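You operate a simulated robot arm through the tools that you are given. There is no shell and no other tool.

You run a simulated robot arm. Do the job below in one go: nothing can be reset, and whatever is moved stays where it is left.

## Task
The main gas line is low: move the orange coupler to the spare line and open it.
Fine: shut the main line valve and vent the hose before the coupler comes off; the spare line is left open.
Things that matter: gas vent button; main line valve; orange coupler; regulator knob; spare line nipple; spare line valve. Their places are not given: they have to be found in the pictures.

The check looks at the end state, three seconds after you hand in, the way a careful person would. Anything else that was tipped, shoved, dropped, spilled or broken makes it a failure.

## Robot
A 7-joint arm with a fingered hand, fixed in place. Base frame: the origin is on the floor under the middle of its stand, x ahead of it, y to its left, z up; the work surface is at about z = 0.824. Lengths are in m, angles in rad, forces in N, time in s.
With the tool pointing down near the work surface it reaches from about 0.32 to 0.72 m from the base axis. Its first joint turns from -2.897 to 2.897 rad. Payload 4 kg.
Tool frame: the origin (TCP) lies between the finger pads and is the grasp point; the fingertips stand 0.026 m ahead of it; z points along the fingers, y is the line along which they close. The gripper opens to 0.148 m; its body begins 0.073 m behind the TCP. The gripper is a hand of 3 fingers: y runs from the thumb to the fingers, the wrist lies at [0, 0, -0.239] in the tool frame.
Orientation is that of the tool frame in the base frame, as [roll, pitch, yaw] about the fixed x, y, z axes, in that order (R = Rz(yaw) Ry(pitch) Rx(roll)). With the fingers straight down and closing along the base's y, the tool's x points along the base's -x, its y along +y and its z along -z.

## Interface
- The arm moves only by the tool arm_command. Its argument "series" is one flat list of numbers, 6 for each row, row after row: the shift along the base's x, y, z in units of 200 mm (1.0 is 200 mm), then the turn, a rotation vector about the base's x, y, z in units of 90 degrees (1.0 is 90 degrees). In form: [x, y, z, rx, ry, rz, x, y, z, rx, ry, rz, ...]. A call has 1 to 20 rows; each row is the pose to reach, as a shift and turn from the pose commanded when the call began. A call with a number of a shift or a turn outside -1 to 1 is refused whole. Each row takes 0.2 s and may step no farther than 0.05 m and 0.15 rad from the row before; otherwise, the whole call is refused. A pose out of reach is approached as far as the arm can. The call stops where the force on the tool passes 70 N (or 10 N more than at its start, if that is more) or the arm is blocked; 0.2 s more then pass. In this call time passes only in rows, and 0.2 s behind the last. It gives the time, the measured TCP pose, the force on the tool (base axes), the opening and the grip force at its end, in the units of the frame above (readings bear some noise), with the torque about the TCP (base axes, N m) and any sound that the robot's microphone picked up.
- Cameras (640 x 400 px; columns grow to the right, rows downward): "scene" is fixed at [0.0498, 0.6466, 1.6578]; the picture's right is [-0.93, -0.38, 0.00], its down [-0.14, 0.34, -0.93] and it looks along [0.35, -0.86, -0.36] (base axes); focal length 342 px, centre (320, 200). "wrist" rides on the gripper at [0.068, -0.039, -0.09] in the tool frame; the picture's right is [0.50, 0.87, 0.00], its down [-0.66, 0.38, -0.65] and it looks along [-0.57, 0.33, 0.76] (tool axes); focal length 222 px, centre (320, 200).
- camera(camera): a new picture of that camera. The clock stands still meanwhile.
- lift_body(by): slides the trunk up (or, below 0, down) by that many m; the arm rides with it, the base frame stays. It gives what a move gives, with no picture.
- set_fingers(finger1, finger2, thumb_bend): sets how far each is bent, from 0 (flat) to 1 (curled in); at 0.3 the hand is open as for a grip, at 0.7 the pads meet at the TCP. One left out holds its place. A second passes; each finger stops where it meets its share of the squeeze, and holds until it gets a number again. It is the only way to open and close the hand. It gives what a move gives, with no picture; readings hold the bend of each and the force on the fingers (four entries, about 0 where the hand has none), thumb and palm.
- locate(camera, pixels): there is no depth. For up to 12 entries [column, row, z] of the newest picture of that camera ("zoom" is the newest enlarged one), the place [x, y] in the base frame at which the ray of that pixel passes the height z, good to about 0.002 m. The clock stands still meanwhile.
- enlarge(camera, box): a new picture of the part [left, top, right, bottom] of that camera's present view, enlarged. The clock stands still meanwhile.
- close_job(): hands the job in; it is judged then, once.

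Unless the task says otherwise, let go and move clear before handing in.

The tools are called after "Request:" as name(argument=value, ...) on one line, values as JSON. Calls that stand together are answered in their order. arm_command: Moves the arm, as the interface text tells. Its arguments: {"type":"object","properties":{"series":{"type":"array"}},"required":["series"]} The other tools are called the same way: lift_body (by) moves the trunk up or down; set_fingers (finger1, finger2, thumb_bend) moves the fingers one by one; camera (camera) takes a picture; locate (camera, pixels) gives the place at which the rays of pixels pass given heights; enlarge (camera, box) takes an enlarged picture of a part of a camera's view; close_job () hands the job in.

At the start:

```text
clock: 0.0
ee_pos: [0.2217, -0.2363, 1.3858]
ee_rot: [3.141, 0.0, -3.14]
ft_force: [-0.9, -0.2, -0.1]
ft_torque: [0.03, -0.01, 0.01]
grip_width: 0.148
grip_force: 0.0
shape: jaw
bend: [0.3, 0.3, 0.3]
finger forces: [0.0, 0.0, 0.0, 0.0, 0.0, 0.1]
trunk travel left (down, up): [-0.556, 0.034]
```

scene: 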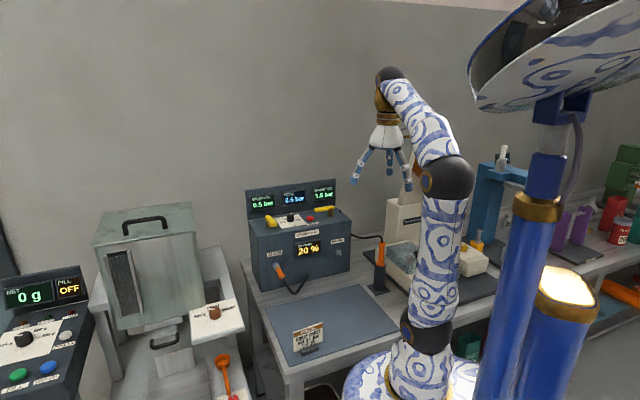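
wrist: 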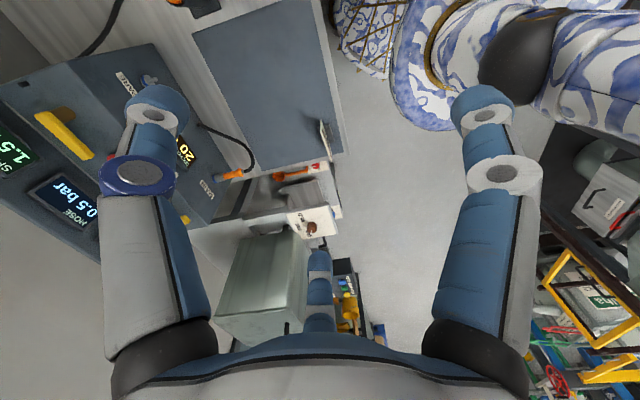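

The scene shows a gas panel at about pixels (245-350, 180-290) with three displays, two yellow levers, a knob, a red button and an orange coupler at (278,270). I'll enlarge that region to read it.

Request:
enlarge(camera="scene", box=[230, 170, 390, 300])

Request:
enlarge(camera="wrist", box=[0, 40, 280, 240])

Request:
enlarge(camera="scene", box=[270, 310, 350, 360])

```text
3.08 times, centred on (310, 235) of scene
```

zoom: 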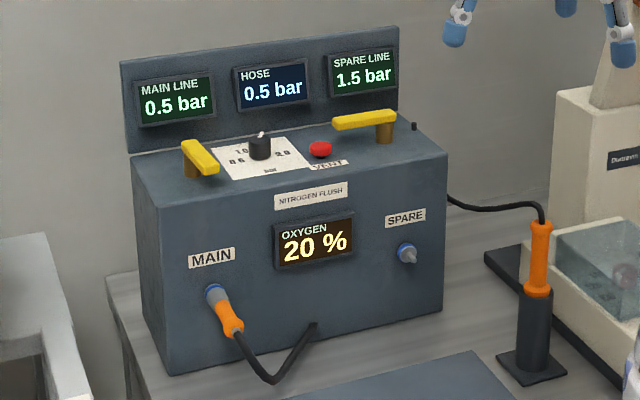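

```text
2.00 times, centred on (140, 140) of wrist
```

zoom: 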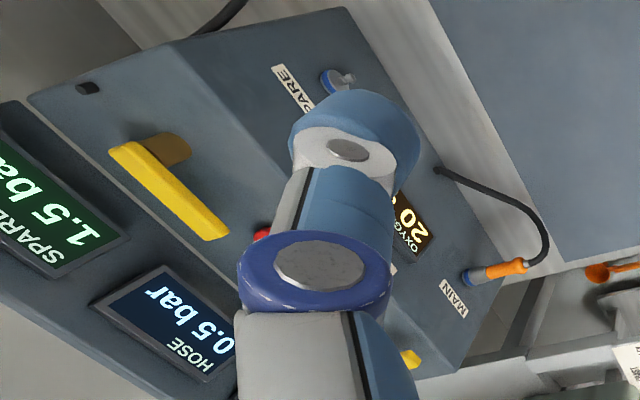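

```text
8.00 times, centred on (310, 335) of scene
```

zoom: 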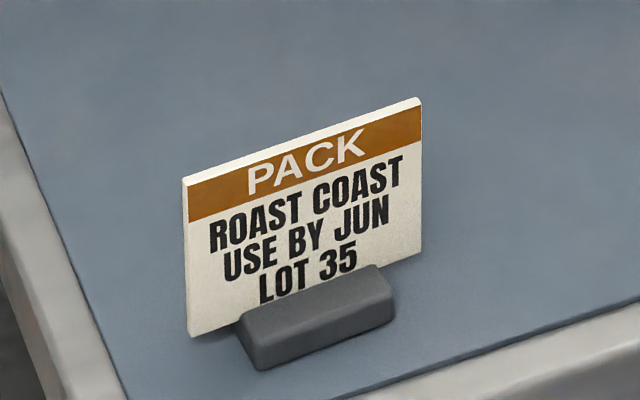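

The panel shows main 0.5 bar, hose 0.5 bar and spare 1.5 bar. The main lever sits at zoom (199,157) pointing toward the front, the spare lever at (365,120) lies across, and there is a red VENT button at (320,149). The coupler is on the MAIN nipple at (225,310) and the SPARE nipple is at (407,252). I'll enlarge again and locate the box corners and parts.

Request:
enlarge(camera="scene", box=[230, 170, 390, 300])

Request:
locate(camera="zoom", pixels=[[170, 375, 0.824], [441, 309, 0.824], [170, 375, 0.834], [441, 309, 0.834], [158, 208, 1.0], [446, 153, 1.0], [158, 208, 1.05], [446, 153, 1.05], [130, 155, 1.05], [400, 110, 1.05], [158, 208, 1.1], [446, 153, 1.1]])

```text
3.08 times, centred on (310, 235) of scene
```

zoom: 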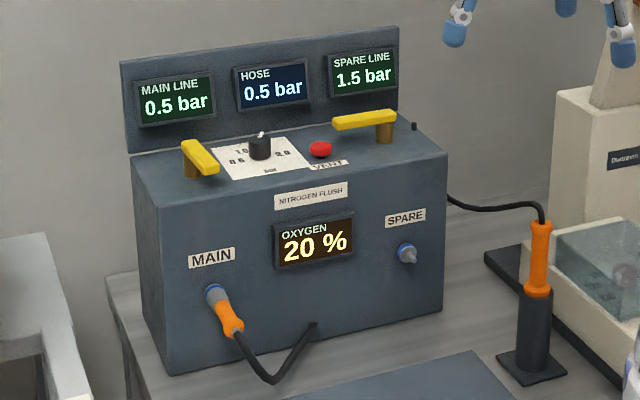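

```text
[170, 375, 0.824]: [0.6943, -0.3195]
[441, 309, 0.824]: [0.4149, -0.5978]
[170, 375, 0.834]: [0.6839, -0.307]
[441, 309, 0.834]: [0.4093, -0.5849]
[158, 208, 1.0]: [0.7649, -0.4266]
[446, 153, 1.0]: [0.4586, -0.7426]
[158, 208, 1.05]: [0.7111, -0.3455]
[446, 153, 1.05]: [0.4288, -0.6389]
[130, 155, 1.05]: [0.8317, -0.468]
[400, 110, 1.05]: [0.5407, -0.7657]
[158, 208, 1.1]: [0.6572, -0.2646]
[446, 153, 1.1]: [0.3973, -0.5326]
```

From these corners the front face runs from about (0.694,-0.320) to (0.415,-0.598), with normal (-0.707,0.707) and the box top near z = 1.067. Next I'll zoom closer on each part and locate it.

Request:
enlarge(camera="scene", box=[260, 195, 350, 245])

Request:
enlarge(camera="scene", box=[260, 235, 350, 295])

```text
7.11 times, centred on (305, 220) of scene
```

zoom: 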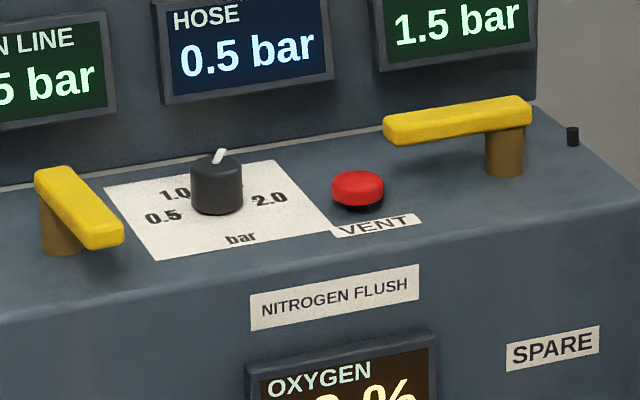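

```text
6.67 times, centred on (305, 265) of scene
```

zoom: 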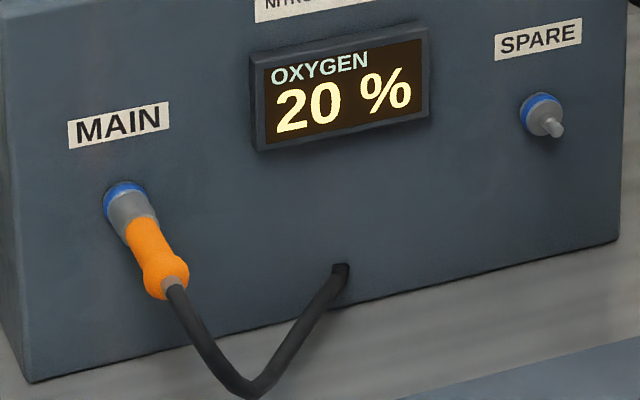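

The front zoom shows the main nipple ring at (125,197), the coupler's orange body from (145,235) to (167,282), and the spare nipple from ring (542,112) to tip (556,130). I'll locate these at two heights each to intersect them with the front plane.

Request:
locate(camera="zoom", pixels=[[125, 200, 0.9], [125, 200, 1.0], [172, 288, 0.9], [172, 288, 1.0], [142, 230, 0.9], [142, 230, 1.0], [541, 113, 0.9], [541, 113, 1.0], [556, 130, 0.9], [556, 130, 1.0], [340, 272, 0.85], [340, 272, 0.9]])

Request:
enlarge(camera="scene", box=[260, 195, 350, 245])

Request:
locate(camera="zoom", pixels=[[62, 250, 1.067], [505, 172, 1.067], [357, 208, 1.067], [217, 210, 1.067], [56, 180, 1.1], [105, 230, 1.1], [395, 125, 1.1], [520, 105, 1.1], [357, 185, 1.09], [217, 165, 1.1], [573, 145, 1.067], [536, 100, 1.067]])

```text
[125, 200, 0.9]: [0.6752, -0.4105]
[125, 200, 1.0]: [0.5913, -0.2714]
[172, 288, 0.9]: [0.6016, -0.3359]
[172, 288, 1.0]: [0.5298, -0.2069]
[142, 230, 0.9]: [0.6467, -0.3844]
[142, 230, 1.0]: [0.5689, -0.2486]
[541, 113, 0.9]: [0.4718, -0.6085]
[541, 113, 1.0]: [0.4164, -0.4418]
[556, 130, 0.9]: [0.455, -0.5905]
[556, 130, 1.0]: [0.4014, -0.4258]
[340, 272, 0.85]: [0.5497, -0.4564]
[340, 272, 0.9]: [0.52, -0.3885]
```

```text
7.11 times, centred on (305, 220) of scene
```

zoom: 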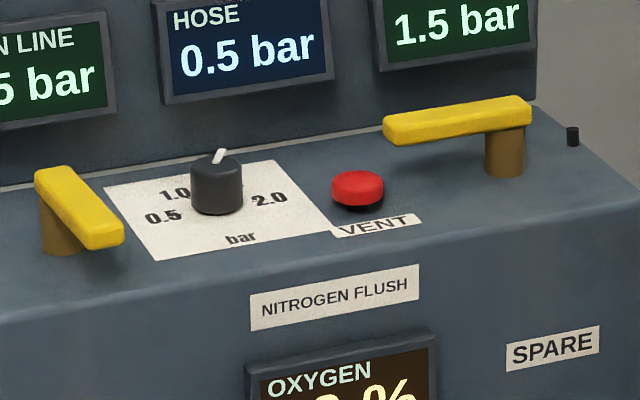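

```text
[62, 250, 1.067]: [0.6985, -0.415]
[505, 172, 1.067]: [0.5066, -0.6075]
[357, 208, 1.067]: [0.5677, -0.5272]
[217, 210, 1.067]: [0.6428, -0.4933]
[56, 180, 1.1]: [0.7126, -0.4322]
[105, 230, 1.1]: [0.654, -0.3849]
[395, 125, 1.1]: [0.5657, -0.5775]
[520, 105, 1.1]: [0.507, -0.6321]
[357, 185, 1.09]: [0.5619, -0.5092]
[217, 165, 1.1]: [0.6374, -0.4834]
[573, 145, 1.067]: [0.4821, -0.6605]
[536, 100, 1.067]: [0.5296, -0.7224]
```

The parts are symmetric about the panel centre. In panel coordinates, t runs along the front from the main side and d is the distance outward from the face.
- **Nipples:** t≈0.065 (main) and 0.338 (spare), z≈0.931.
- **Lever posts:** d≈-0.08.
- **Vent button:** about (0.567,-0.525), z≈1.08.

I'll turn the hand to face the panel first, staying high.

Request:
arm_command(series=[0.08, -0.05, 0, 0, 0, -0.085, 0.16, -0.1, 0, 0, 0, -0.17, 0.24, -0.15, 0, 0, 0, -0.255, 0.32, -0.2, 0, 0, 0, -0.34, 0.4, -0.25, 0, 0, 0, -0.42, 0.5, -0.3, 0, 0, 0, -0.5])

```text
clock: 1.4
ee_pos: [0.3045, -0.2736, 1.3818]
ee_rot: [-3.14, 0.012, 2.355]
ft_force: [0.2, 0.2, 0.6]
ft_torque: [-0.04, -0.02, 0.01]
grip_width: 0.1481
grip_force: 0.0
shape: jaw
bend: [0.3, 0.3, 0.3]
finger forces: [0.0, 0.0, 0.0, 0.1, 0.0, 0.0]
out of reach, approached as far as the arm can: row 5, 6
trunk travel left (down, up): [-0.556, 0.034]
```

The hand has turned to yaw 2.355 but ran slightly out of reach this high, so I'll move down and forward while tilting the fingers 40° toward the panel.

Request:
arm_command(series=[0.05, -0.02, -0.15, -0.055, -0.055, 0, 0.15, -0.06, -0.3, -0.11, -0.11, 0, 0.25, -0.1, -0.45, -0.165, -0.165, 0, 0.38, -0.17, -0.55, -0.22, -0.22, 0, 0.5, -0.23, -0.62, -0.27, -0.27, 0, 0.625, -0.293, -0.68, -0.314, -0.314, 0])

Request:
camera(camera="scene")

Request:
camera(camera="wrist")

```text
clock: 2.8
ee_pos: [0.4305, -0.3334, 1.2442]
ee_rot: [-3.141, 0.698, 2.356]
ft_force: [0.5, 0.6, -0.7]
ft_torque: [-0.03, -0.02, -0.01]
grip_width: 0.1481
grip_force: 0.1
shape: jaw
bend: [0.3, 0.3, 0.3]
finger forces: [0.0, 0.1, 0.1, 0.0, 0.0, 0.0]
trunk travel left (down, up): [-0.556, 0.034]
```

```text
taken
```

scene: 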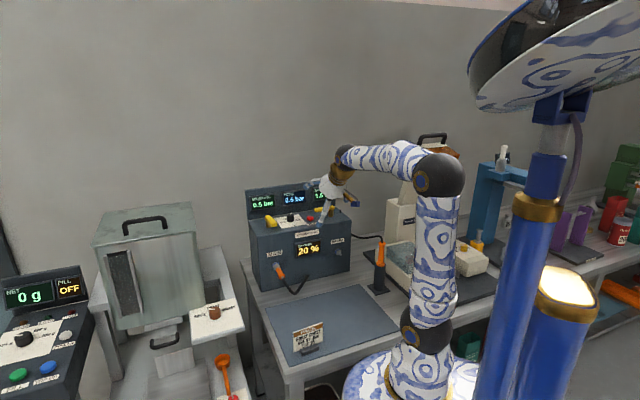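

```text
taken
```

wrist: 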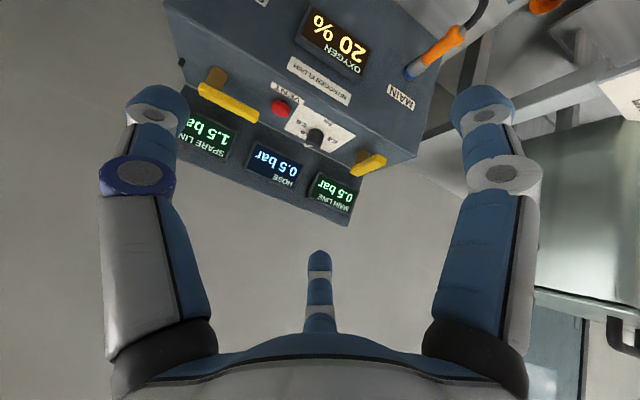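

The wrist view shows three fingers set 120° apart, with the panel top beyond them: main lever at (370,163), vent at (280,107), spare lever at (228,95). I'll close the hand at this clear height to see the finger shape.

Request:
set_fingers(finger1=0.7, finger2=0.7, thumb_bend=0.7)

Request:
camera(camera="wrist")

Request:
enlarge(camera="scene", box=[270, 130, 400, 260])

```text
clock: 3.8
ee_pos: [0.4299, -0.3348, 1.2428]
ee_rot: [-3.139, 0.696, 2.356]
ft_force: [0.0, 0.1, -0.2]
ft_torque: [0.02, 0.01, -0.01]
grip_width: 0.0001
grip_force: 0.1
shape: fingers
bend: [0.69, 0.69, 0.7]
finger forces: [0.1, 0.1, 0.0, 0.1, 0.0, 0.1]
trunk travel left (down, up): [-0.556, 0.034]
```

```text
taken
```

wrist: 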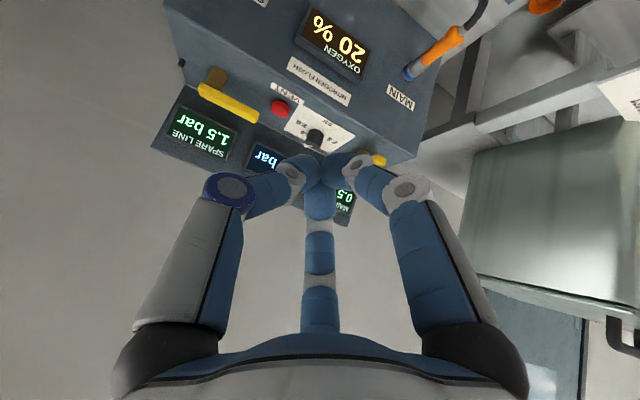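

```text
3.08 times, centred on (335, 195) of scene
```

zoom: 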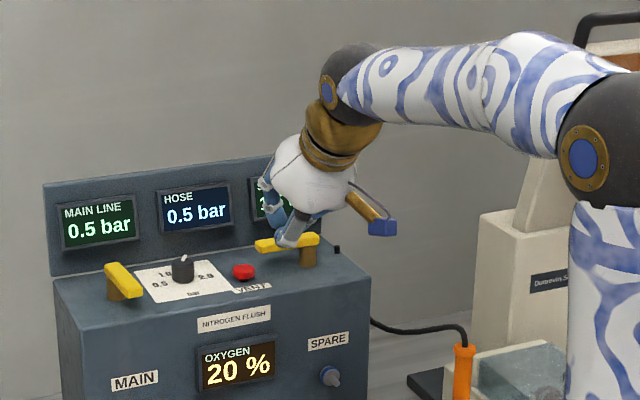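

With the hand closed, the pads meet in a narrow tip and the knuckles splay out behind it. I'll use this closed tip as a pusher, moving it above the panel to the right of the main lever handle.

Request:
arm_command(series=[0.19, -0.06, -0.08, 0, 0, 0, 0.38, -0.125, -0.16, 0, 0, 0, 0.57, -0.19, -0.25, 0, 0, 0, 0.76, -0.255, -0.33, 0, 0, 0, 0.95, -0.318, -0.415, 0, 0, 0])

Request:
camera(camera="wrist")

Request:
enlarge(camera="scene", box=[230, 170, 390, 300])

```text
clock: 5.0
ee_pos: [0.6226, -0.4001, 1.1605]
ee_rot: [3.14, 0.696, 2.355]
ft_force: [0.0, 0.0, 0.1]
ft_torque: [-0.01, 0.02, -0.02]
grip_width: 0.0
grip_force: 0.1
shape: fingers
bend: [0.69, 0.69, 0.7]
finger forces: [0.1, 0.0, 0.0, 0.0, 0.0, 0.1]
trunk travel left (down, up): [-0.556, 0.034]
```

```text
taken
```

wrist: 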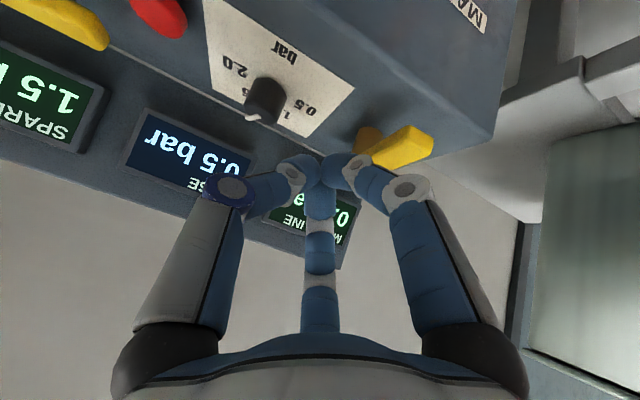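

```text
3.08 times, centred on (310, 235) of scene
```

zoom: 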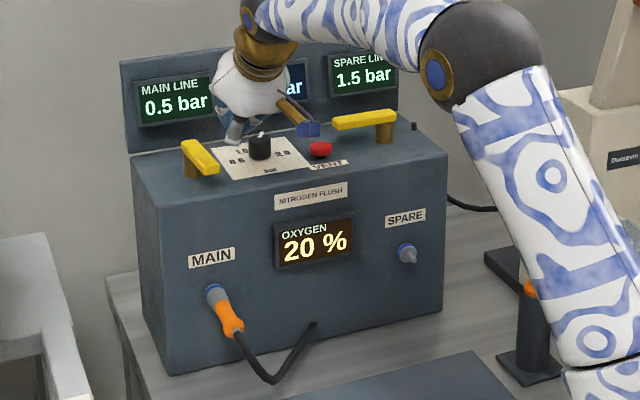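

The tip now hovers over the panel between the knob at (265,98) and the main lever at (400,148) in the wrist picture. I'll locate these points from this closer view to refine positions before descending.

Request:
locate(camera="wrist", pixels=[[434, 140, 1.1], [412, 127, 1.1], [365, 152, 1.1], [385, 167, 1.1], [357, 140, 1.067], [375, 127, 1.067], [268, 80, 1.11], [262, 112, 1.067], [165, 10, 1.085], [65, 15, 1.1], [110, 45, 1.1], [494, 138, 1.067]])

Request:
enlarge(camera="wrist", box=[240, 60, 480, 210])

```text
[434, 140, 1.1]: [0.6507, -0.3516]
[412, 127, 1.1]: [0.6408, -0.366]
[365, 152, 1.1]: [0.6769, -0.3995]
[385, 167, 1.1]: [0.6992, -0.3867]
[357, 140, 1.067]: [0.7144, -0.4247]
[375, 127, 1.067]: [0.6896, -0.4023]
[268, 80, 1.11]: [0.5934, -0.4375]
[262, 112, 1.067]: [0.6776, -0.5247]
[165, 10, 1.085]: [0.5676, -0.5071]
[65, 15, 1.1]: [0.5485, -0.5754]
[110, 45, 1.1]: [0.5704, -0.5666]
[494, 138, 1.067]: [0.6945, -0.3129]
```

```text
2.67 times, centred on (360, 135) of wrist
```

zoom: 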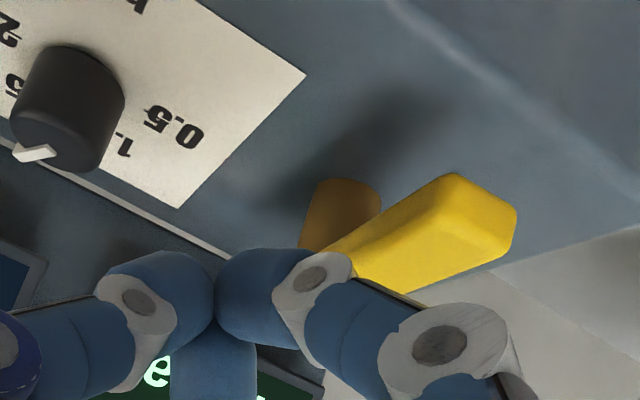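

The pixels give a main handle width of t≈0.052–0.070, with its tip near d≈0 and the pivot near (t 0.063, d -0.077). That leaves my tip at t≈0.108 clear to its right. I'll descend beside it.

Request:
arm_command(series=[0, 0, -0.1, 0, 0, 0, 0, 0, -0.2, 0, 0, 0, 0, 0, -0.31, 0, 0, 0])

Request:
enlarge(camera="wrist", box=[200, 40, 480, 215])

Request:
enlarge(camera="scene", box=[250, 180, 350, 250])

```text
clock: 5.8
ee_pos: [0.6216, -0.3979, 1.1014]
ee_rot: [3.14, 0.697, 2.356]
ft_force: [-0.1, 0.1, -0.1]
ft_torque: [-0.01, -0.02, 0.0]
grip_width: 0.0
grip_force: 0.1
shape: fingers
bend: [0.69, 0.69, 0.7]
finger forces: [0.1, 0.0, 0.1, 0.0, 0.1, 0.1]
trunk travel left (down, up): [-0.556, 0.034]
```

```text
2.29 times, centred on (340, 128) of wrist
```

zoom: 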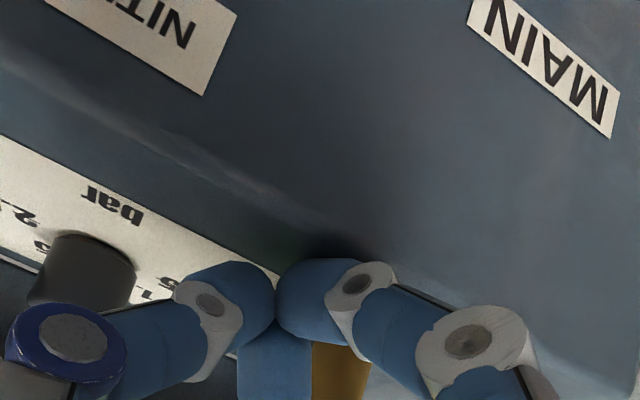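

```text
5.71 times, centred on (300, 215) of scene
```

zoom: 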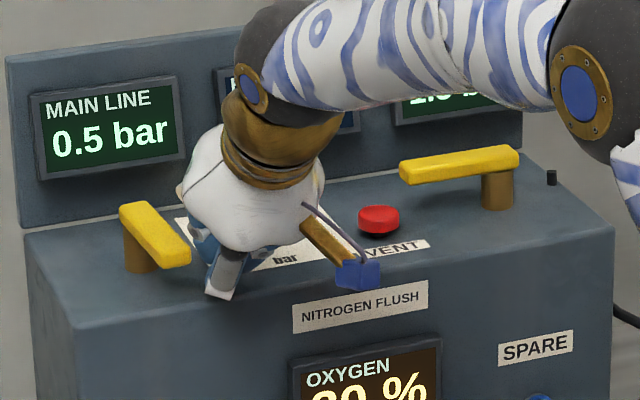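

The tip is at t≈0.107, z≈1.081, clear of the handle, with no contact force. I'll sweep left along the handle's arc for the first part and watch the force.

Request:
arm_command(series=[0.105, 0.034, 0, 0, 0, 0, 0.154, 0.09, 0, 0, 0, 0, 0.203, 0.15, 0, 0, 0, 0])

Request:
enlarge(camera="scene", box=[250, 180, 350, 250])

```text
clock: 6.6
ee_pos: [0.6577, -0.3736, 1.1024]
ee_rot: [-3.141, 0.7, 2.35]
ft_force: [-21.6, -28.6, 4.2]
ft_torque: [0.17, -0.32, -0.59]
grip_width: 0.0007
grip_force: 17.6
shape: fingers
bend: [0.7, 0.7, 0.69]
finger forces: [1.0, 34.5, 0.0, 0.1, 0.0, 0.1]
trunk travel left (down, up): [-0.556, 0.034]
```

```text
5.71 times, centred on (300, 215) of scene
```

zoom: 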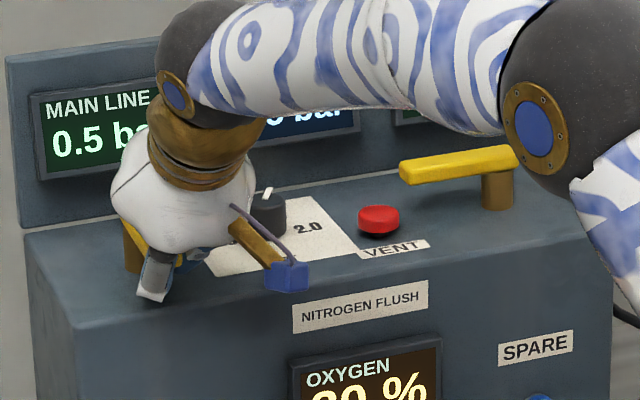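

The tip met resistance of about 36 N and the TCP is at t≈0.064, past where the handle edge was. I'll check the wrist view to confirm the lever is turning.

Request:
camera(camera="wrist")

Request:
enlarge(camera="scene", box=[255, 200, 305, 245])

```text
taken
```

wrist: 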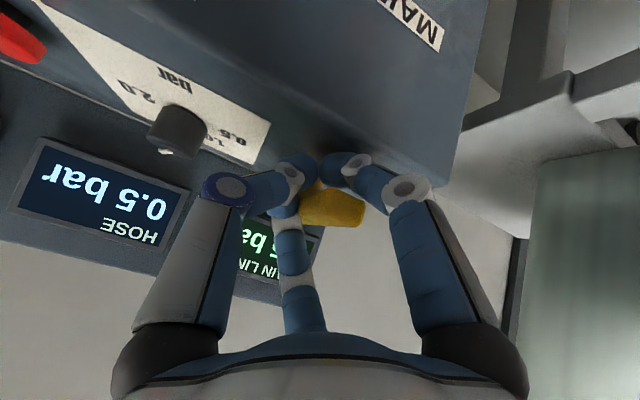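

```text
8.89 times, centred on (280, 222) of scene
```

zoom: 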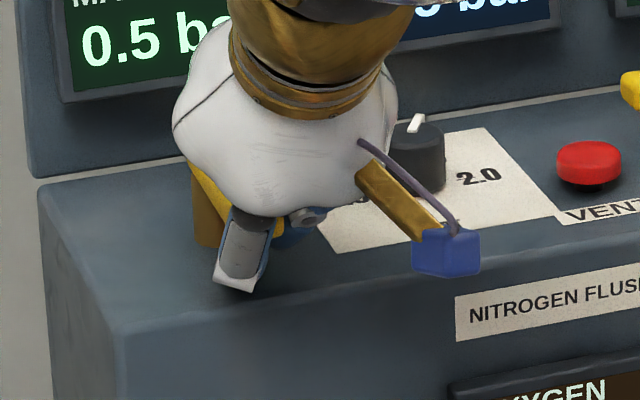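

In the wrist view the yellow handle shows at (335,205), between the two fingers. I'll zoom in there and locate its corners to tell whether it has rotated.

Request:
enlarge(camera="wrist", box=[240, 130, 440, 255])

Request:
locate(camera="wrist", pixels=[[303, 205, 1.1], [318, 185, 1.1], [362, 205, 1.1], [362, 226, 1.1], [305, 224, 1.1]])

```text
3.20 times, centred on (340, 192) of wrist
```

zoom: 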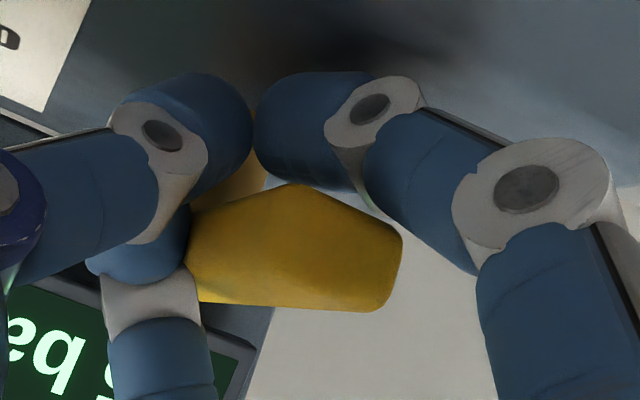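

```text
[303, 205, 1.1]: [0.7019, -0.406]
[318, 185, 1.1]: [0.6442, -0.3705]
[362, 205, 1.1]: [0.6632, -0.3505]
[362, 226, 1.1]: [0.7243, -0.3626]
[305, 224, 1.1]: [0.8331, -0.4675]
```

The wrist picture is upside down relative to the world. The vertex at (332,188) is the handle's nearest bottom corner and (365,203) its far end corner, so I'll locate those at the handle's underside height.

Request:
locate(camera="wrist", pixels=[[332, 188, 1.088], [365, 203, 1.088], [332, 188, 1.084], [365, 203, 1.084], [332, 188, 1.092], [365, 203, 1.092]])

```text
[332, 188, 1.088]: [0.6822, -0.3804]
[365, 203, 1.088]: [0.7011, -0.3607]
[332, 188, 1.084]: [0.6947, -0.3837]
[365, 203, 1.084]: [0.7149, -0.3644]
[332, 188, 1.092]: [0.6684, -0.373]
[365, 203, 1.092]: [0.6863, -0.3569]
```

The handle end now sits about 20–30° round toward the left, so pushing left is the right way. I'll continue along the arc.

Request:
arm_command(series=[0.035, 0.02, 0, 0, 0, 0, 0.07, 0.041, 0, 0, 0, 0, 0.107, 0.052, 0, 0, 0, 0, 0.143, 0.062, 0, 0, 0, 0])

Request:
enlarge(camera="scene", box=[250, 180, 350, 250])

Request:
enlarge(camera="wrist", box=[240, 130, 440, 255])

```text
clock: 7.3
ee_pos: [0.6628, -0.3752, 1.1046]
ee_rot: [-3.121, 0.698, 2.342]
ft_force: [-46.1, -28.0, 10.1]
ft_torque: [-0.04, -0.5, -0.96]
grip_width: 0.0019
grip_force: 33.0
shape: fingers
bend: [0.69, 0.7, 0.7]
finger forces: [2.5, 64.1, 0.0, 0.0, 0.0, 0.0]
trunk travel left (down, up): [-0.556, 0.034]
stopped in row 3: the force on the tool passed its limit at 72 N (the readings are from after the stop); the commanded pose is now the measured one
```

```text
5.71 times, centred on (300, 215) of scene
```

zoom: 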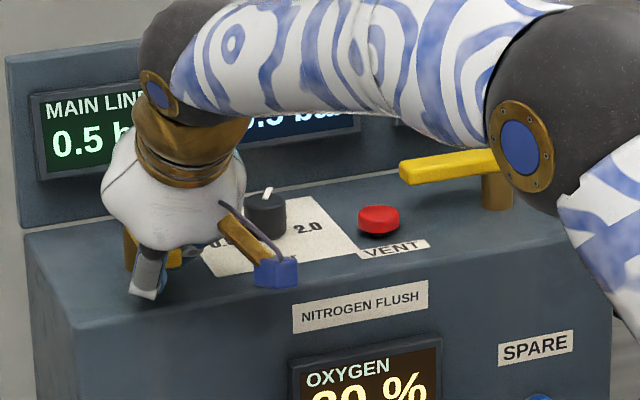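

```text
3.20 times, centred on (340, 192) of wrist
```

zoom: 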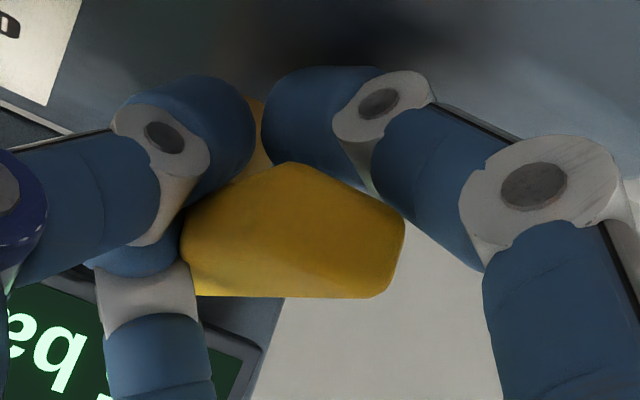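

The push stopped at 72 N with little progress, and the scene shows a yellow patch at (175,260) right beside the finger. I'll look closer to see whether the handle is wedged between fingers.

Request:
enlarge(camera="scene", box=[258, 205, 298, 240])

Request:
camera(camera="wrist")

```text
11.43 times, centred on (278, 222) of scene
```

zoom: 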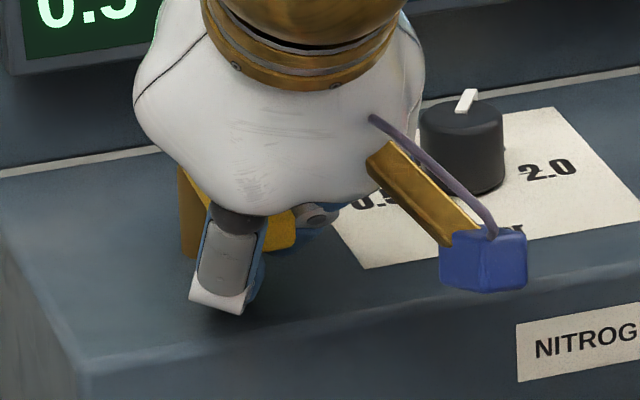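

```text
taken
```

wrist: 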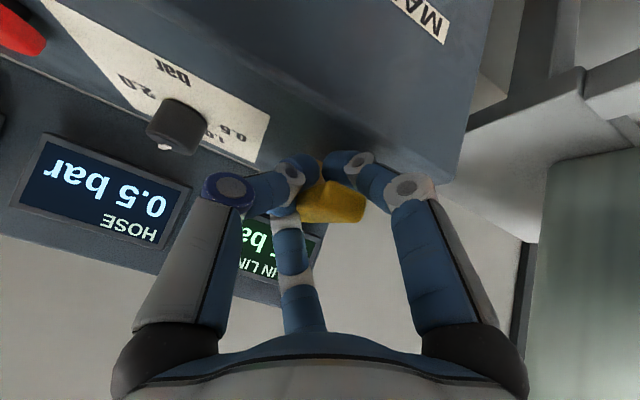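

The handle tip moved only a little, to scene (275,225.5) from about (277,224), so it's barely turned. I'll hold still for a moment and read whether the lever creeps under load or is firmly stopped.

Request:
arm_command(series=[0, 0, 0, 0, 0, 0, 0, 0, 0, 0, 0, 0])

Request:
enlarge(camera="scene", box=[258, 205, 298, 240])

```text
clock: 7.9
ee_pos: [0.6632, -0.3738, 1.1043]
ee_rot: [-3.13, 0.699, 2.34]
ft_force: [-50.2, -31.0, 10.8]
ft_torque: [-0.06, -0.52, -1.03]
grip_width: 0.002
grip_force: 36.0
shape: fingers
bend: [0.69, 0.7, 0.7]
finger forces: [2.4, 69.3, 0.0, 0.0, 0.1, 0.0]
trunk travel left (down, up): [-0.556, 0.034]
```

```text
11.43 times, centred on (278, 222) of scene
```

zoom: 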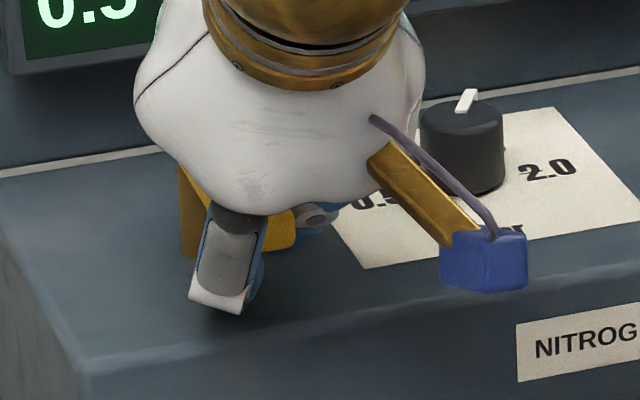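

The force stays steady near 60 N with no creep, so the lever is against its stop this way and must close in the other direction. I'll back off to the right, lift clear and look at the handle.

Request:
arm_command(series=[-0.06, -0.06, 0, 0, 0, 0, -0.13, -0.13, 0, 0, 0, 0, -0.14, -0.14, 0.15, 0, 0, 0, -0.14, -0.14, 0.35, 0, 0, 0, -0.2, -0.08, 0.5, 0, 0, 0])

Request:
enlarge(camera="scene", box=[250, 180, 350, 250])

Request:
camera(camera="wrist")

```text
clock: 9.1
ee_pos: [0.635, -0.3808, 1.2024]
ee_rot: [-3.13, 0.7, 2.352]
ft_force: [-0.4, -0.1, -0.2]
ft_torque: [0.0, 0.01, -0.01]
grip_width: 0.0
grip_force: 0.1
shape: fingers
bend: [0.69, 0.69, 0.7]
finger forces: [0.0, 0.1, 0.0, 0.0, 0.1, 0.0]
trunk travel left (down, up): [-0.556, 0.034]
```

```text
5.71 times, centred on (300, 215) of scene
```

zoom: 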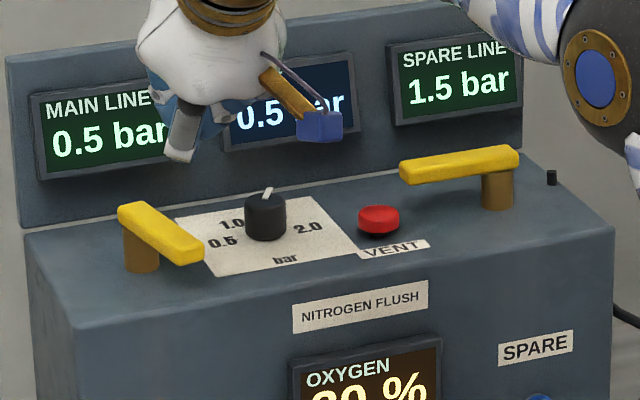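

```text
taken
```

wrist: 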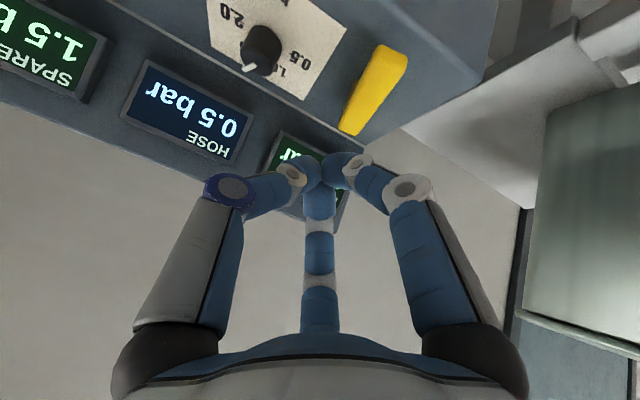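

Backing off dragged the handle a few degrees to the right, with its tip now at zoom (203,255) versus (190,255) before, so it turns freely that way. The closing swing is toward the knob side. I'll move over to the left of the handle and go down there.

Request:
arm_command(series=[0.14, 0.1, 0, 0, 0, 0, 0.277, 0.196, 0, 0, 0, 0, 0.277, 0.196, -0.15, 0, 0, 0, 0.277, 0.196, -0.3, 0, 0, 0, 0.277, 0.196, -0.42, 0, 0, 0, 0.277, 0.196, -0.515, 0, 0, 0])

Request:
enlarge(camera="scene", box=[250, 180, 350, 250])

Request:
camera(camera="wrist")

```text
clock: 10.5
ee_pos: [0.6897, -0.3402, 1.1011]
ee_rot: [-3.13, 0.698, 2.354]
ft_force: [1.0, 0.1, 0.4]
ft_torque: [-0.04, 0.11, -0.04]
grip_width: 0.0
grip_force: 0.9
shape: fingers
bend: [0.69, 0.69, 0.7]
finger forces: [0.0, 0.0, 0.0, 0.0, 2.1, 0.0]
trunk travel left (down, up): [-0.556, 0.034]
```

```text
5.71 times, centred on (300, 215) of scene
```

zoom: 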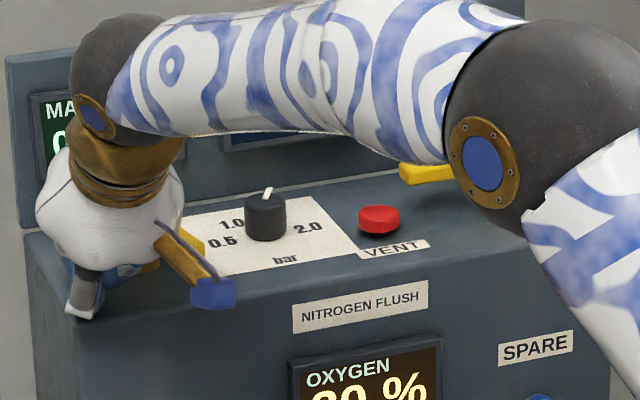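

```text
taken
```

wrist: 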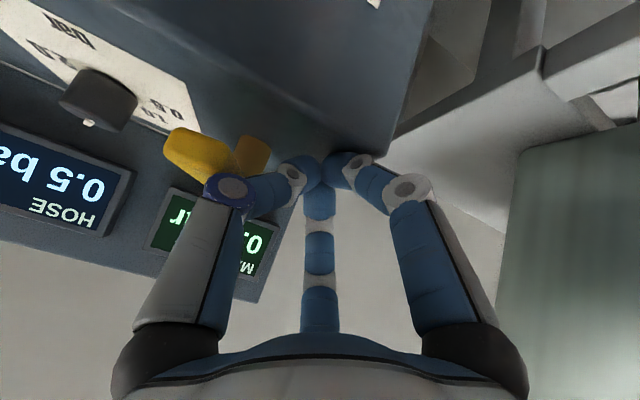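

The thumb knuckle is lightly touching the handle at 2 N and has already nudged it, with its tip now at wrist (190,150), so it turns easily. I'll sweep right along the arc.

Request:
arm_command(series=[-0.053, -0.053, 0, 0, 0, 0, -0.106, -0.106, 0, 0, 0, 0, -0.152, -0.166, 0, 0, 0, 0, -0.191, -0.233, 0, 0, 0, 0, -0.223, -0.308, 0, 0, 0, 0])

Request:
enlarge(camera="scene", box=[250, 180, 350, 250])

Request:
camera(camera="wrist")

```text
clock: 11.7
ee_pos: [0.6439, -0.4029, 1.0983]
ee_rot: [-3.127, 0.697, 2.353]
ft_force: [-0.9, 3.4, -1.1]
ft_torque: [-0.03, -0.01, 0.11]
grip_width: 0.0001
grip_force: 2.4
shape: fingers
bend: [0.69, 0.7, 0.7]
finger forces: [0.0, 3.8, 0.0, 0.1, 0.0, 0.1]
trunk travel left (down, up): [-0.556, 0.034]
```

```text
5.71 times, centred on (300, 215) of scene
```

zoom: 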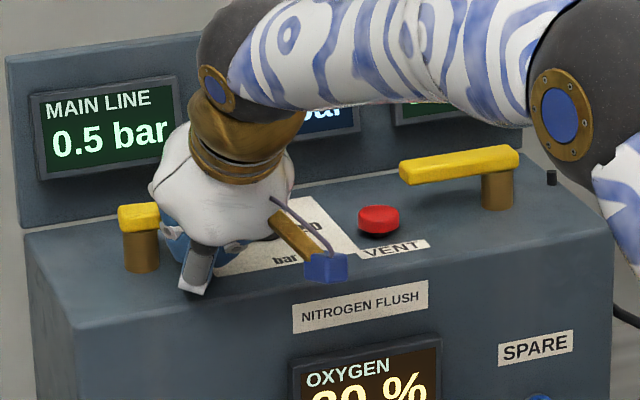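

```text
taken
```

wrist: 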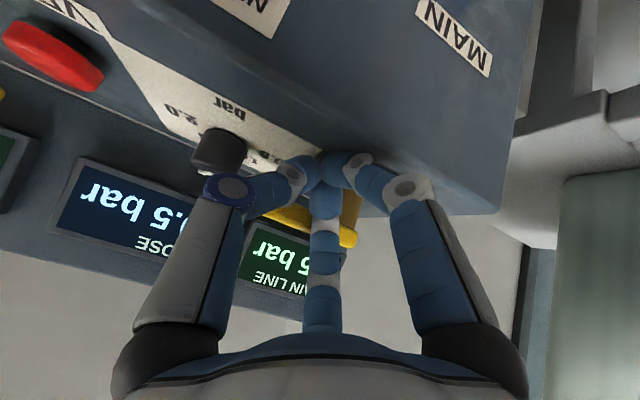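

The handle now lies nearly across the panel, with its back end at scene zoom (140,215). I'll finish the last few degrees by pressing it inward to its stop.

Request:
arm_command(series=[-0.014, -0.056, 0, 0, 0, 0, -0.01, -0.085, 0, 0, 0, 0, 0.005, -0.1, 0, 0, 0, 0, 0.025, -0.12, 0, 0, 0, 0])

Request:
enlarge(camera="scene", box=[250, 180, 350, 250])

Request:
camera(camera="wrist")

```text
clock: 12.7
ee_pos: [0.6455, -0.422, 1.1018]
ee_rot: [-3.13, 0.7, 2.353]
ft_force: [-20.1, 26.0, 13.4]
ft_torque: [-0.04, -0.27, 0.54]
grip_width: 0.001
grip_force: 15.5
shape: fingers
bend: [0.68, 0.72, 0.7]
finger forces: [0.1, 31.1, 0.1, 0.0, 0.1, 0.0]
trunk travel left (down, up): [-0.556, 0.034]
```

```text
5.71 times, centred on (300, 215) of scene
```

zoom: 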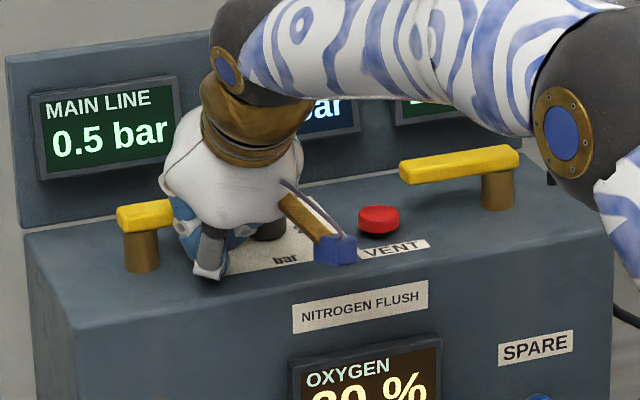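

```text
taken
```

wrist: 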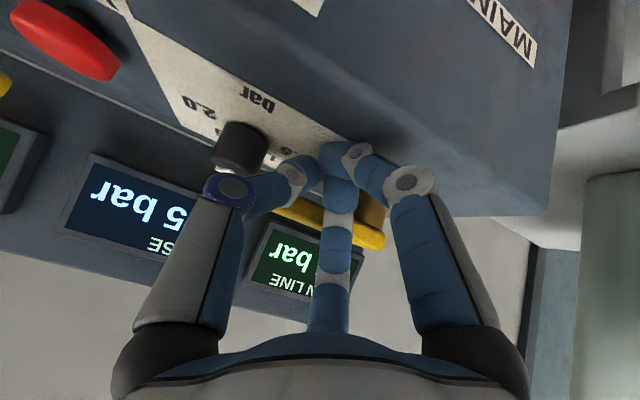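

The handle is now fully across against its stop, with a firm 36 N reaction, so the main valve is shut. I'll back straight out, lift, and move toward the vent button.

Request:
arm_command(series=[-0.07, 0.07, 0, 0, 0, 0, -0.14, 0.14, 0.05, 0, 0, 0, -0.16, 0.12, 0.2, 0, 0, 0, -0.25, 0.0, 0.35, 0, 0, 0, -0.36, -0.13, 0.4, 0, 0, 0, -0.47, -0.25, 0.4, 0, 0, 0])

Request:
enlarge(camera="scene", box=[230, 170, 390, 300])

Request:
camera(camera="wrist")

```text
clock: 14.1
ee_pos: [0.5574, -0.4789, 1.1777]
ee_rot: [-3.13, 0.697, 2.354]
ft_force: [0.5, -0.3, -1.3]
ft_torque: [0.0, 0.0, -0.05]
grip_width: 0.0
grip_force: 0.0
shape: fingers
bend: [0.69, 0.7, 0.7]
finger forces: [0.0, 0.0, 0.0, 0.1, 0.1, 0.0]
trunk travel left (down, up): [-0.556, 0.034]
```

```text
3.08 times, centred on (310, 235) of scene
```

zoom: 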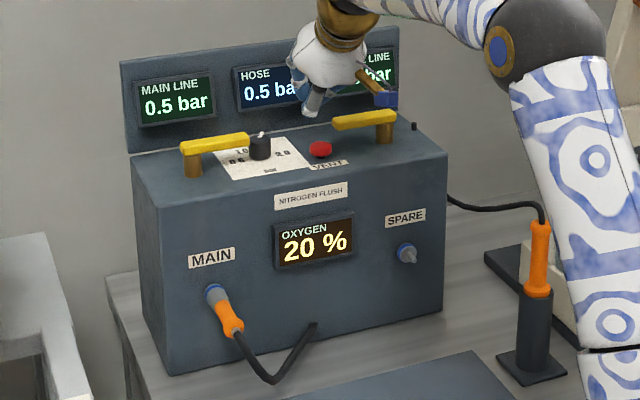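

```text
taken
```

wrist: 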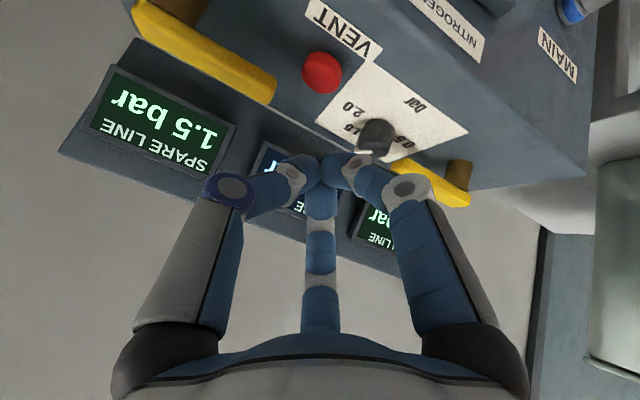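

The main lever now lies across, from scene zoom (185,148) to (247,140), clear of the knob. The vent button shows at wrist (322,72), so I'll locate it from both cameras.

Request:
locate(camera="wrist", pixels=[[322, 72, 1.085], [322, 72, 1.08], [322, 72, 1.075], [316, 52, 1.08], [326, 94, 1.08], [302, 74, 1.08], [342, 70, 1.08], [276, 90, 1.1], [262, 105, 1.1], [376, 130, 1.1]])

Request:
enlarge(camera="scene", box=[295, 195, 335, 220])

Request:
enlarge(camera="wrist", box=[240, 20, 420, 140])

```text
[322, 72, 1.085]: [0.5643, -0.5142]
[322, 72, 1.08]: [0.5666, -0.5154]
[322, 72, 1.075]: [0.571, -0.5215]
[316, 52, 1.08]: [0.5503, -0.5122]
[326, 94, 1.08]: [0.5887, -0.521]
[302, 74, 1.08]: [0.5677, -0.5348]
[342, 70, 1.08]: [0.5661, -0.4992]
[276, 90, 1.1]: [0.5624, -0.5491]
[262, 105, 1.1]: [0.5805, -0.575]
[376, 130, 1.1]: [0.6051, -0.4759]
```

```text
16.00 times, centred on (315, 208) of scene
```

zoom: 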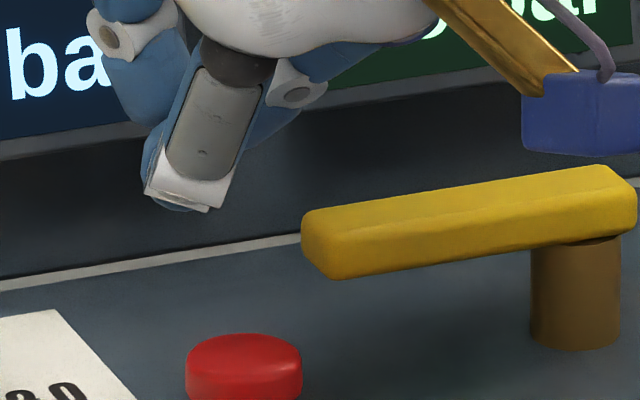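

```text
3.33 times, centred on (330, 80) of wrist
```

zoom: 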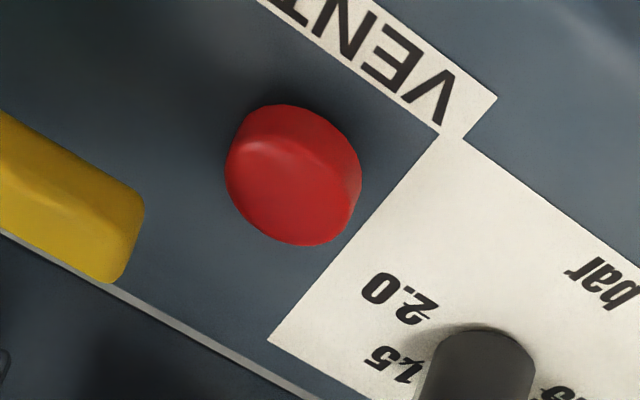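

The button cap measures about 29 mm across, centred at wrist (321,75) and scene zoom (243,354). I'll locate that scene pixel at several heights to fix the cap's top height.

Request:
locate(camera="scene", pixels=[[310.2, 217.6, 1.075], [310.2, 217.6, 1.08], [310.2, 217.6, 1.085], [310.2, 217.6, 1.09]])

Request:
locate(camera="wrist", pixels=[[321, 75.5, 1.075], [321, 75.5, 1.08], [321, 75.5, 1.085], [321, 75.5, 1.09], [335, 145, 1.14], [322, 155, 1.15]])

```text
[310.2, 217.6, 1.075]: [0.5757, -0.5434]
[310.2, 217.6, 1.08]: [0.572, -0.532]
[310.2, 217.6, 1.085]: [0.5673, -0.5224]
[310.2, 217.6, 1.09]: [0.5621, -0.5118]
```

```text
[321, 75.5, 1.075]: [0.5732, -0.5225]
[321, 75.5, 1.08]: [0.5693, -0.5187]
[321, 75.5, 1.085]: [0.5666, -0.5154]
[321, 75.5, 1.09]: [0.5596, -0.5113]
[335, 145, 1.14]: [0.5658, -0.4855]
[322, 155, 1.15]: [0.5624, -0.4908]
```

Both rays meet near z≈1.088 at about (0.564,-0.515), which is the button top. I'll reduce the tilt to 30° and hover the fingertip just above it.

Request:
arm_command(series=[0.002, -0.075, 0, 0.04, 0.04, 0, 0.004, -0.15, -0.08, 0.0786, 0.0786, 0, 0.004, -0.15, -0.19, 0.0786, 0.0786, 0])

Request:
enlarge(camera="scene", box=[285, 185, 345, 225])

Request:
enlarge(camera="wrist", box=[200, 40, 440, 190])

```text
clock: 14.9
ee_pos: [0.5575, -0.5077, 1.1401]
ee_rot: [-3.126, 0.521, 2.351]
ft_force: [0.2, 0.2, 0.4]
ft_torque: [0.02, -0.01, -0.01]
grip_width: 0.0
grip_force: 0.1
shape: fingers
bend: [0.69, 0.7, 0.7]
finger forces: [0.0, 0.1, 0.1, 0.0, 0.0, 0.0]
trunk travel left (down, up): [-0.556, 0.034]
```

```text
10.00 times, centred on (315, 205) of scene
```

zoom: 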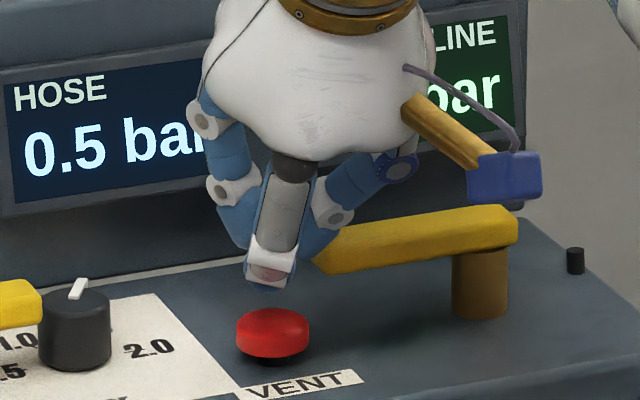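

```text
2.67 times, centred on (320, 115) of wrist
```

zoom: 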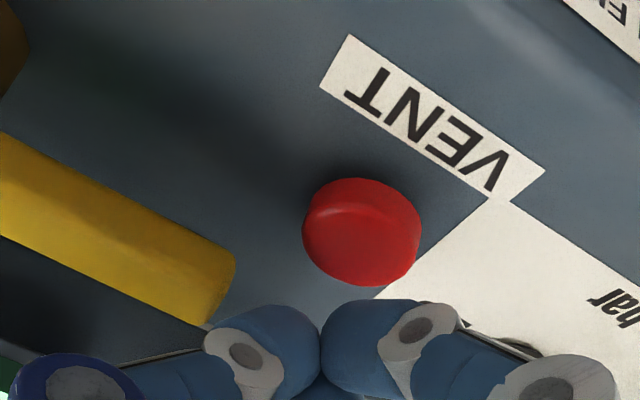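

The fingertip sits about 23 mm over the button, at scene zoom (270,285) above (272,320). I'll press down slowly.

Request:
arm_command(series=[0, 0, -0.06, 0, 0, 0, 0, 0, -0.1, 0, 0, 0, 0, 0, -0.125, 0, 0, 0, 0, 0, -0.14, 0, 0, 0, 0, 0, -0.155, 0, 0, 0])

Request:
enlarge(camera="scene", box=[265, 180, 345, 230])

```text
clock: 16.1
ee_pos: [0.5579, -0.5072, 1.1089]
ee_rot: [-3.128, 0.522, 2.353]
ft_force: [-0.9, 1.3, 2.2]
ft_torque: [0.0, -0.01, -0.01]
grip_width: 0.0
grip_force: 1.9
shape: fingers
bend: [0.7, 0.7, 0.7]
finger forces: [4.2, 0.1, 0.0, 0.1, 0.1, 0.1]
trunk travel left (down, up): [-0.556, 0.034]
heard: click
```

```text
8.00 times, centred on (305, 205) of scene
```

zoom: 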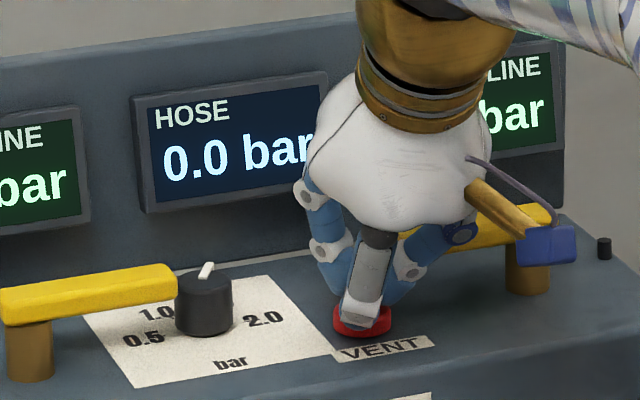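

A click was heard and HOSE now reads 0.0 bar, so the hose is vented. I'll lift off, back out in front of the panel and tilt the hand to 60° for the coupler grasp.

Request:
arm_command(series=[0, 0, 0.2, 0, 0, 0, -0.106, 0.106, 0.35, 0, 0, 0, -0.2475, 0.2475, 0.4, -0.059, -0.059, 0, -0.336, 0.4066, 0.4, -0.118, -0.118, 0, -0.389, 0.5657, 0.35, -0.177, -0.177, 0, -0.389, 0.672, 0.25, -0.2357, -0.2357, 0])

Request:
set_fingers(finger1=0.45, finger2=0.45, thumb_bend=0.45)

Request:
camera(camera="scene")

Request:
camera(camera="wrist")

```text
clock: 17.5
ee_pos: [0.4817, -0.3791, 1.1549]
ee_rot: [-3.135, 0.994, 2.345]
ft_force: [-0.5, -0.4, -0.4]
ft_torque: [0.0, -0.01, -0.02]
grip_width: 0.0002
grip_force: 0.2
shape: fingers
bend: [0.7, 0.7, 0.7]
finger forces: [0.0, 0.1, 0.1, 0.1, 0.1, 0.1]
out of reach, approached as far as the arm can: row 6
trunk travel left (down, up): [-0.556, 0.034]
```

```text
clock: 18.5
ee_pos: [0.4801, -0.3822, 1.1543]
ee_rot: [-3.132, 0.995, 2.343]
ft_force: [0.3, 0.0, 0.8]
ft_torque: [0.01, -0.01, -0.02]
grip_width: 0.0782
grip_force: 0.1
shape: fingers
bend: [0.45, 0.45, 0.45]
finger forces: [0.1, 0.1, 0.0, 0.0, 0.0, 0.0]
trunk travel left (down, up): [-0.556, 0.034]
```

```text
taken
```

scene: 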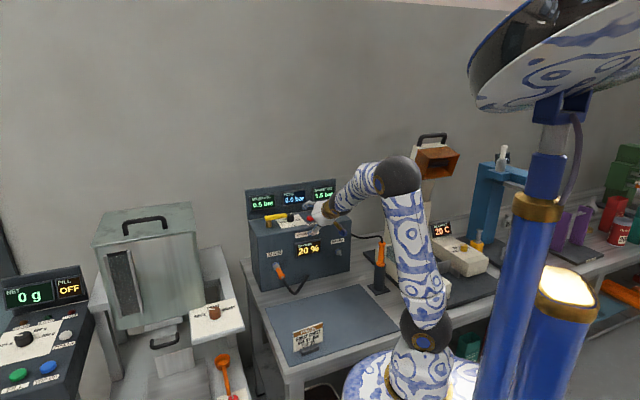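

```text
taken
```

wrist: 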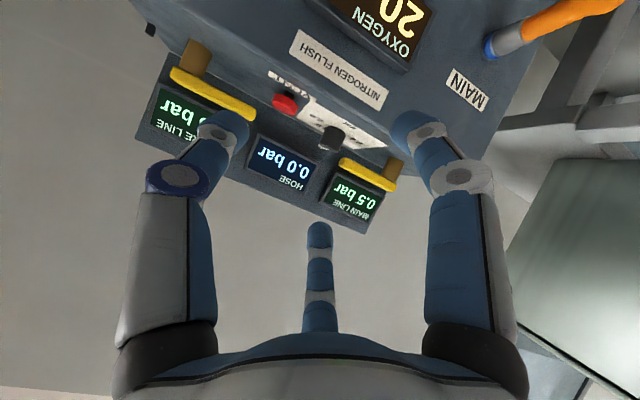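

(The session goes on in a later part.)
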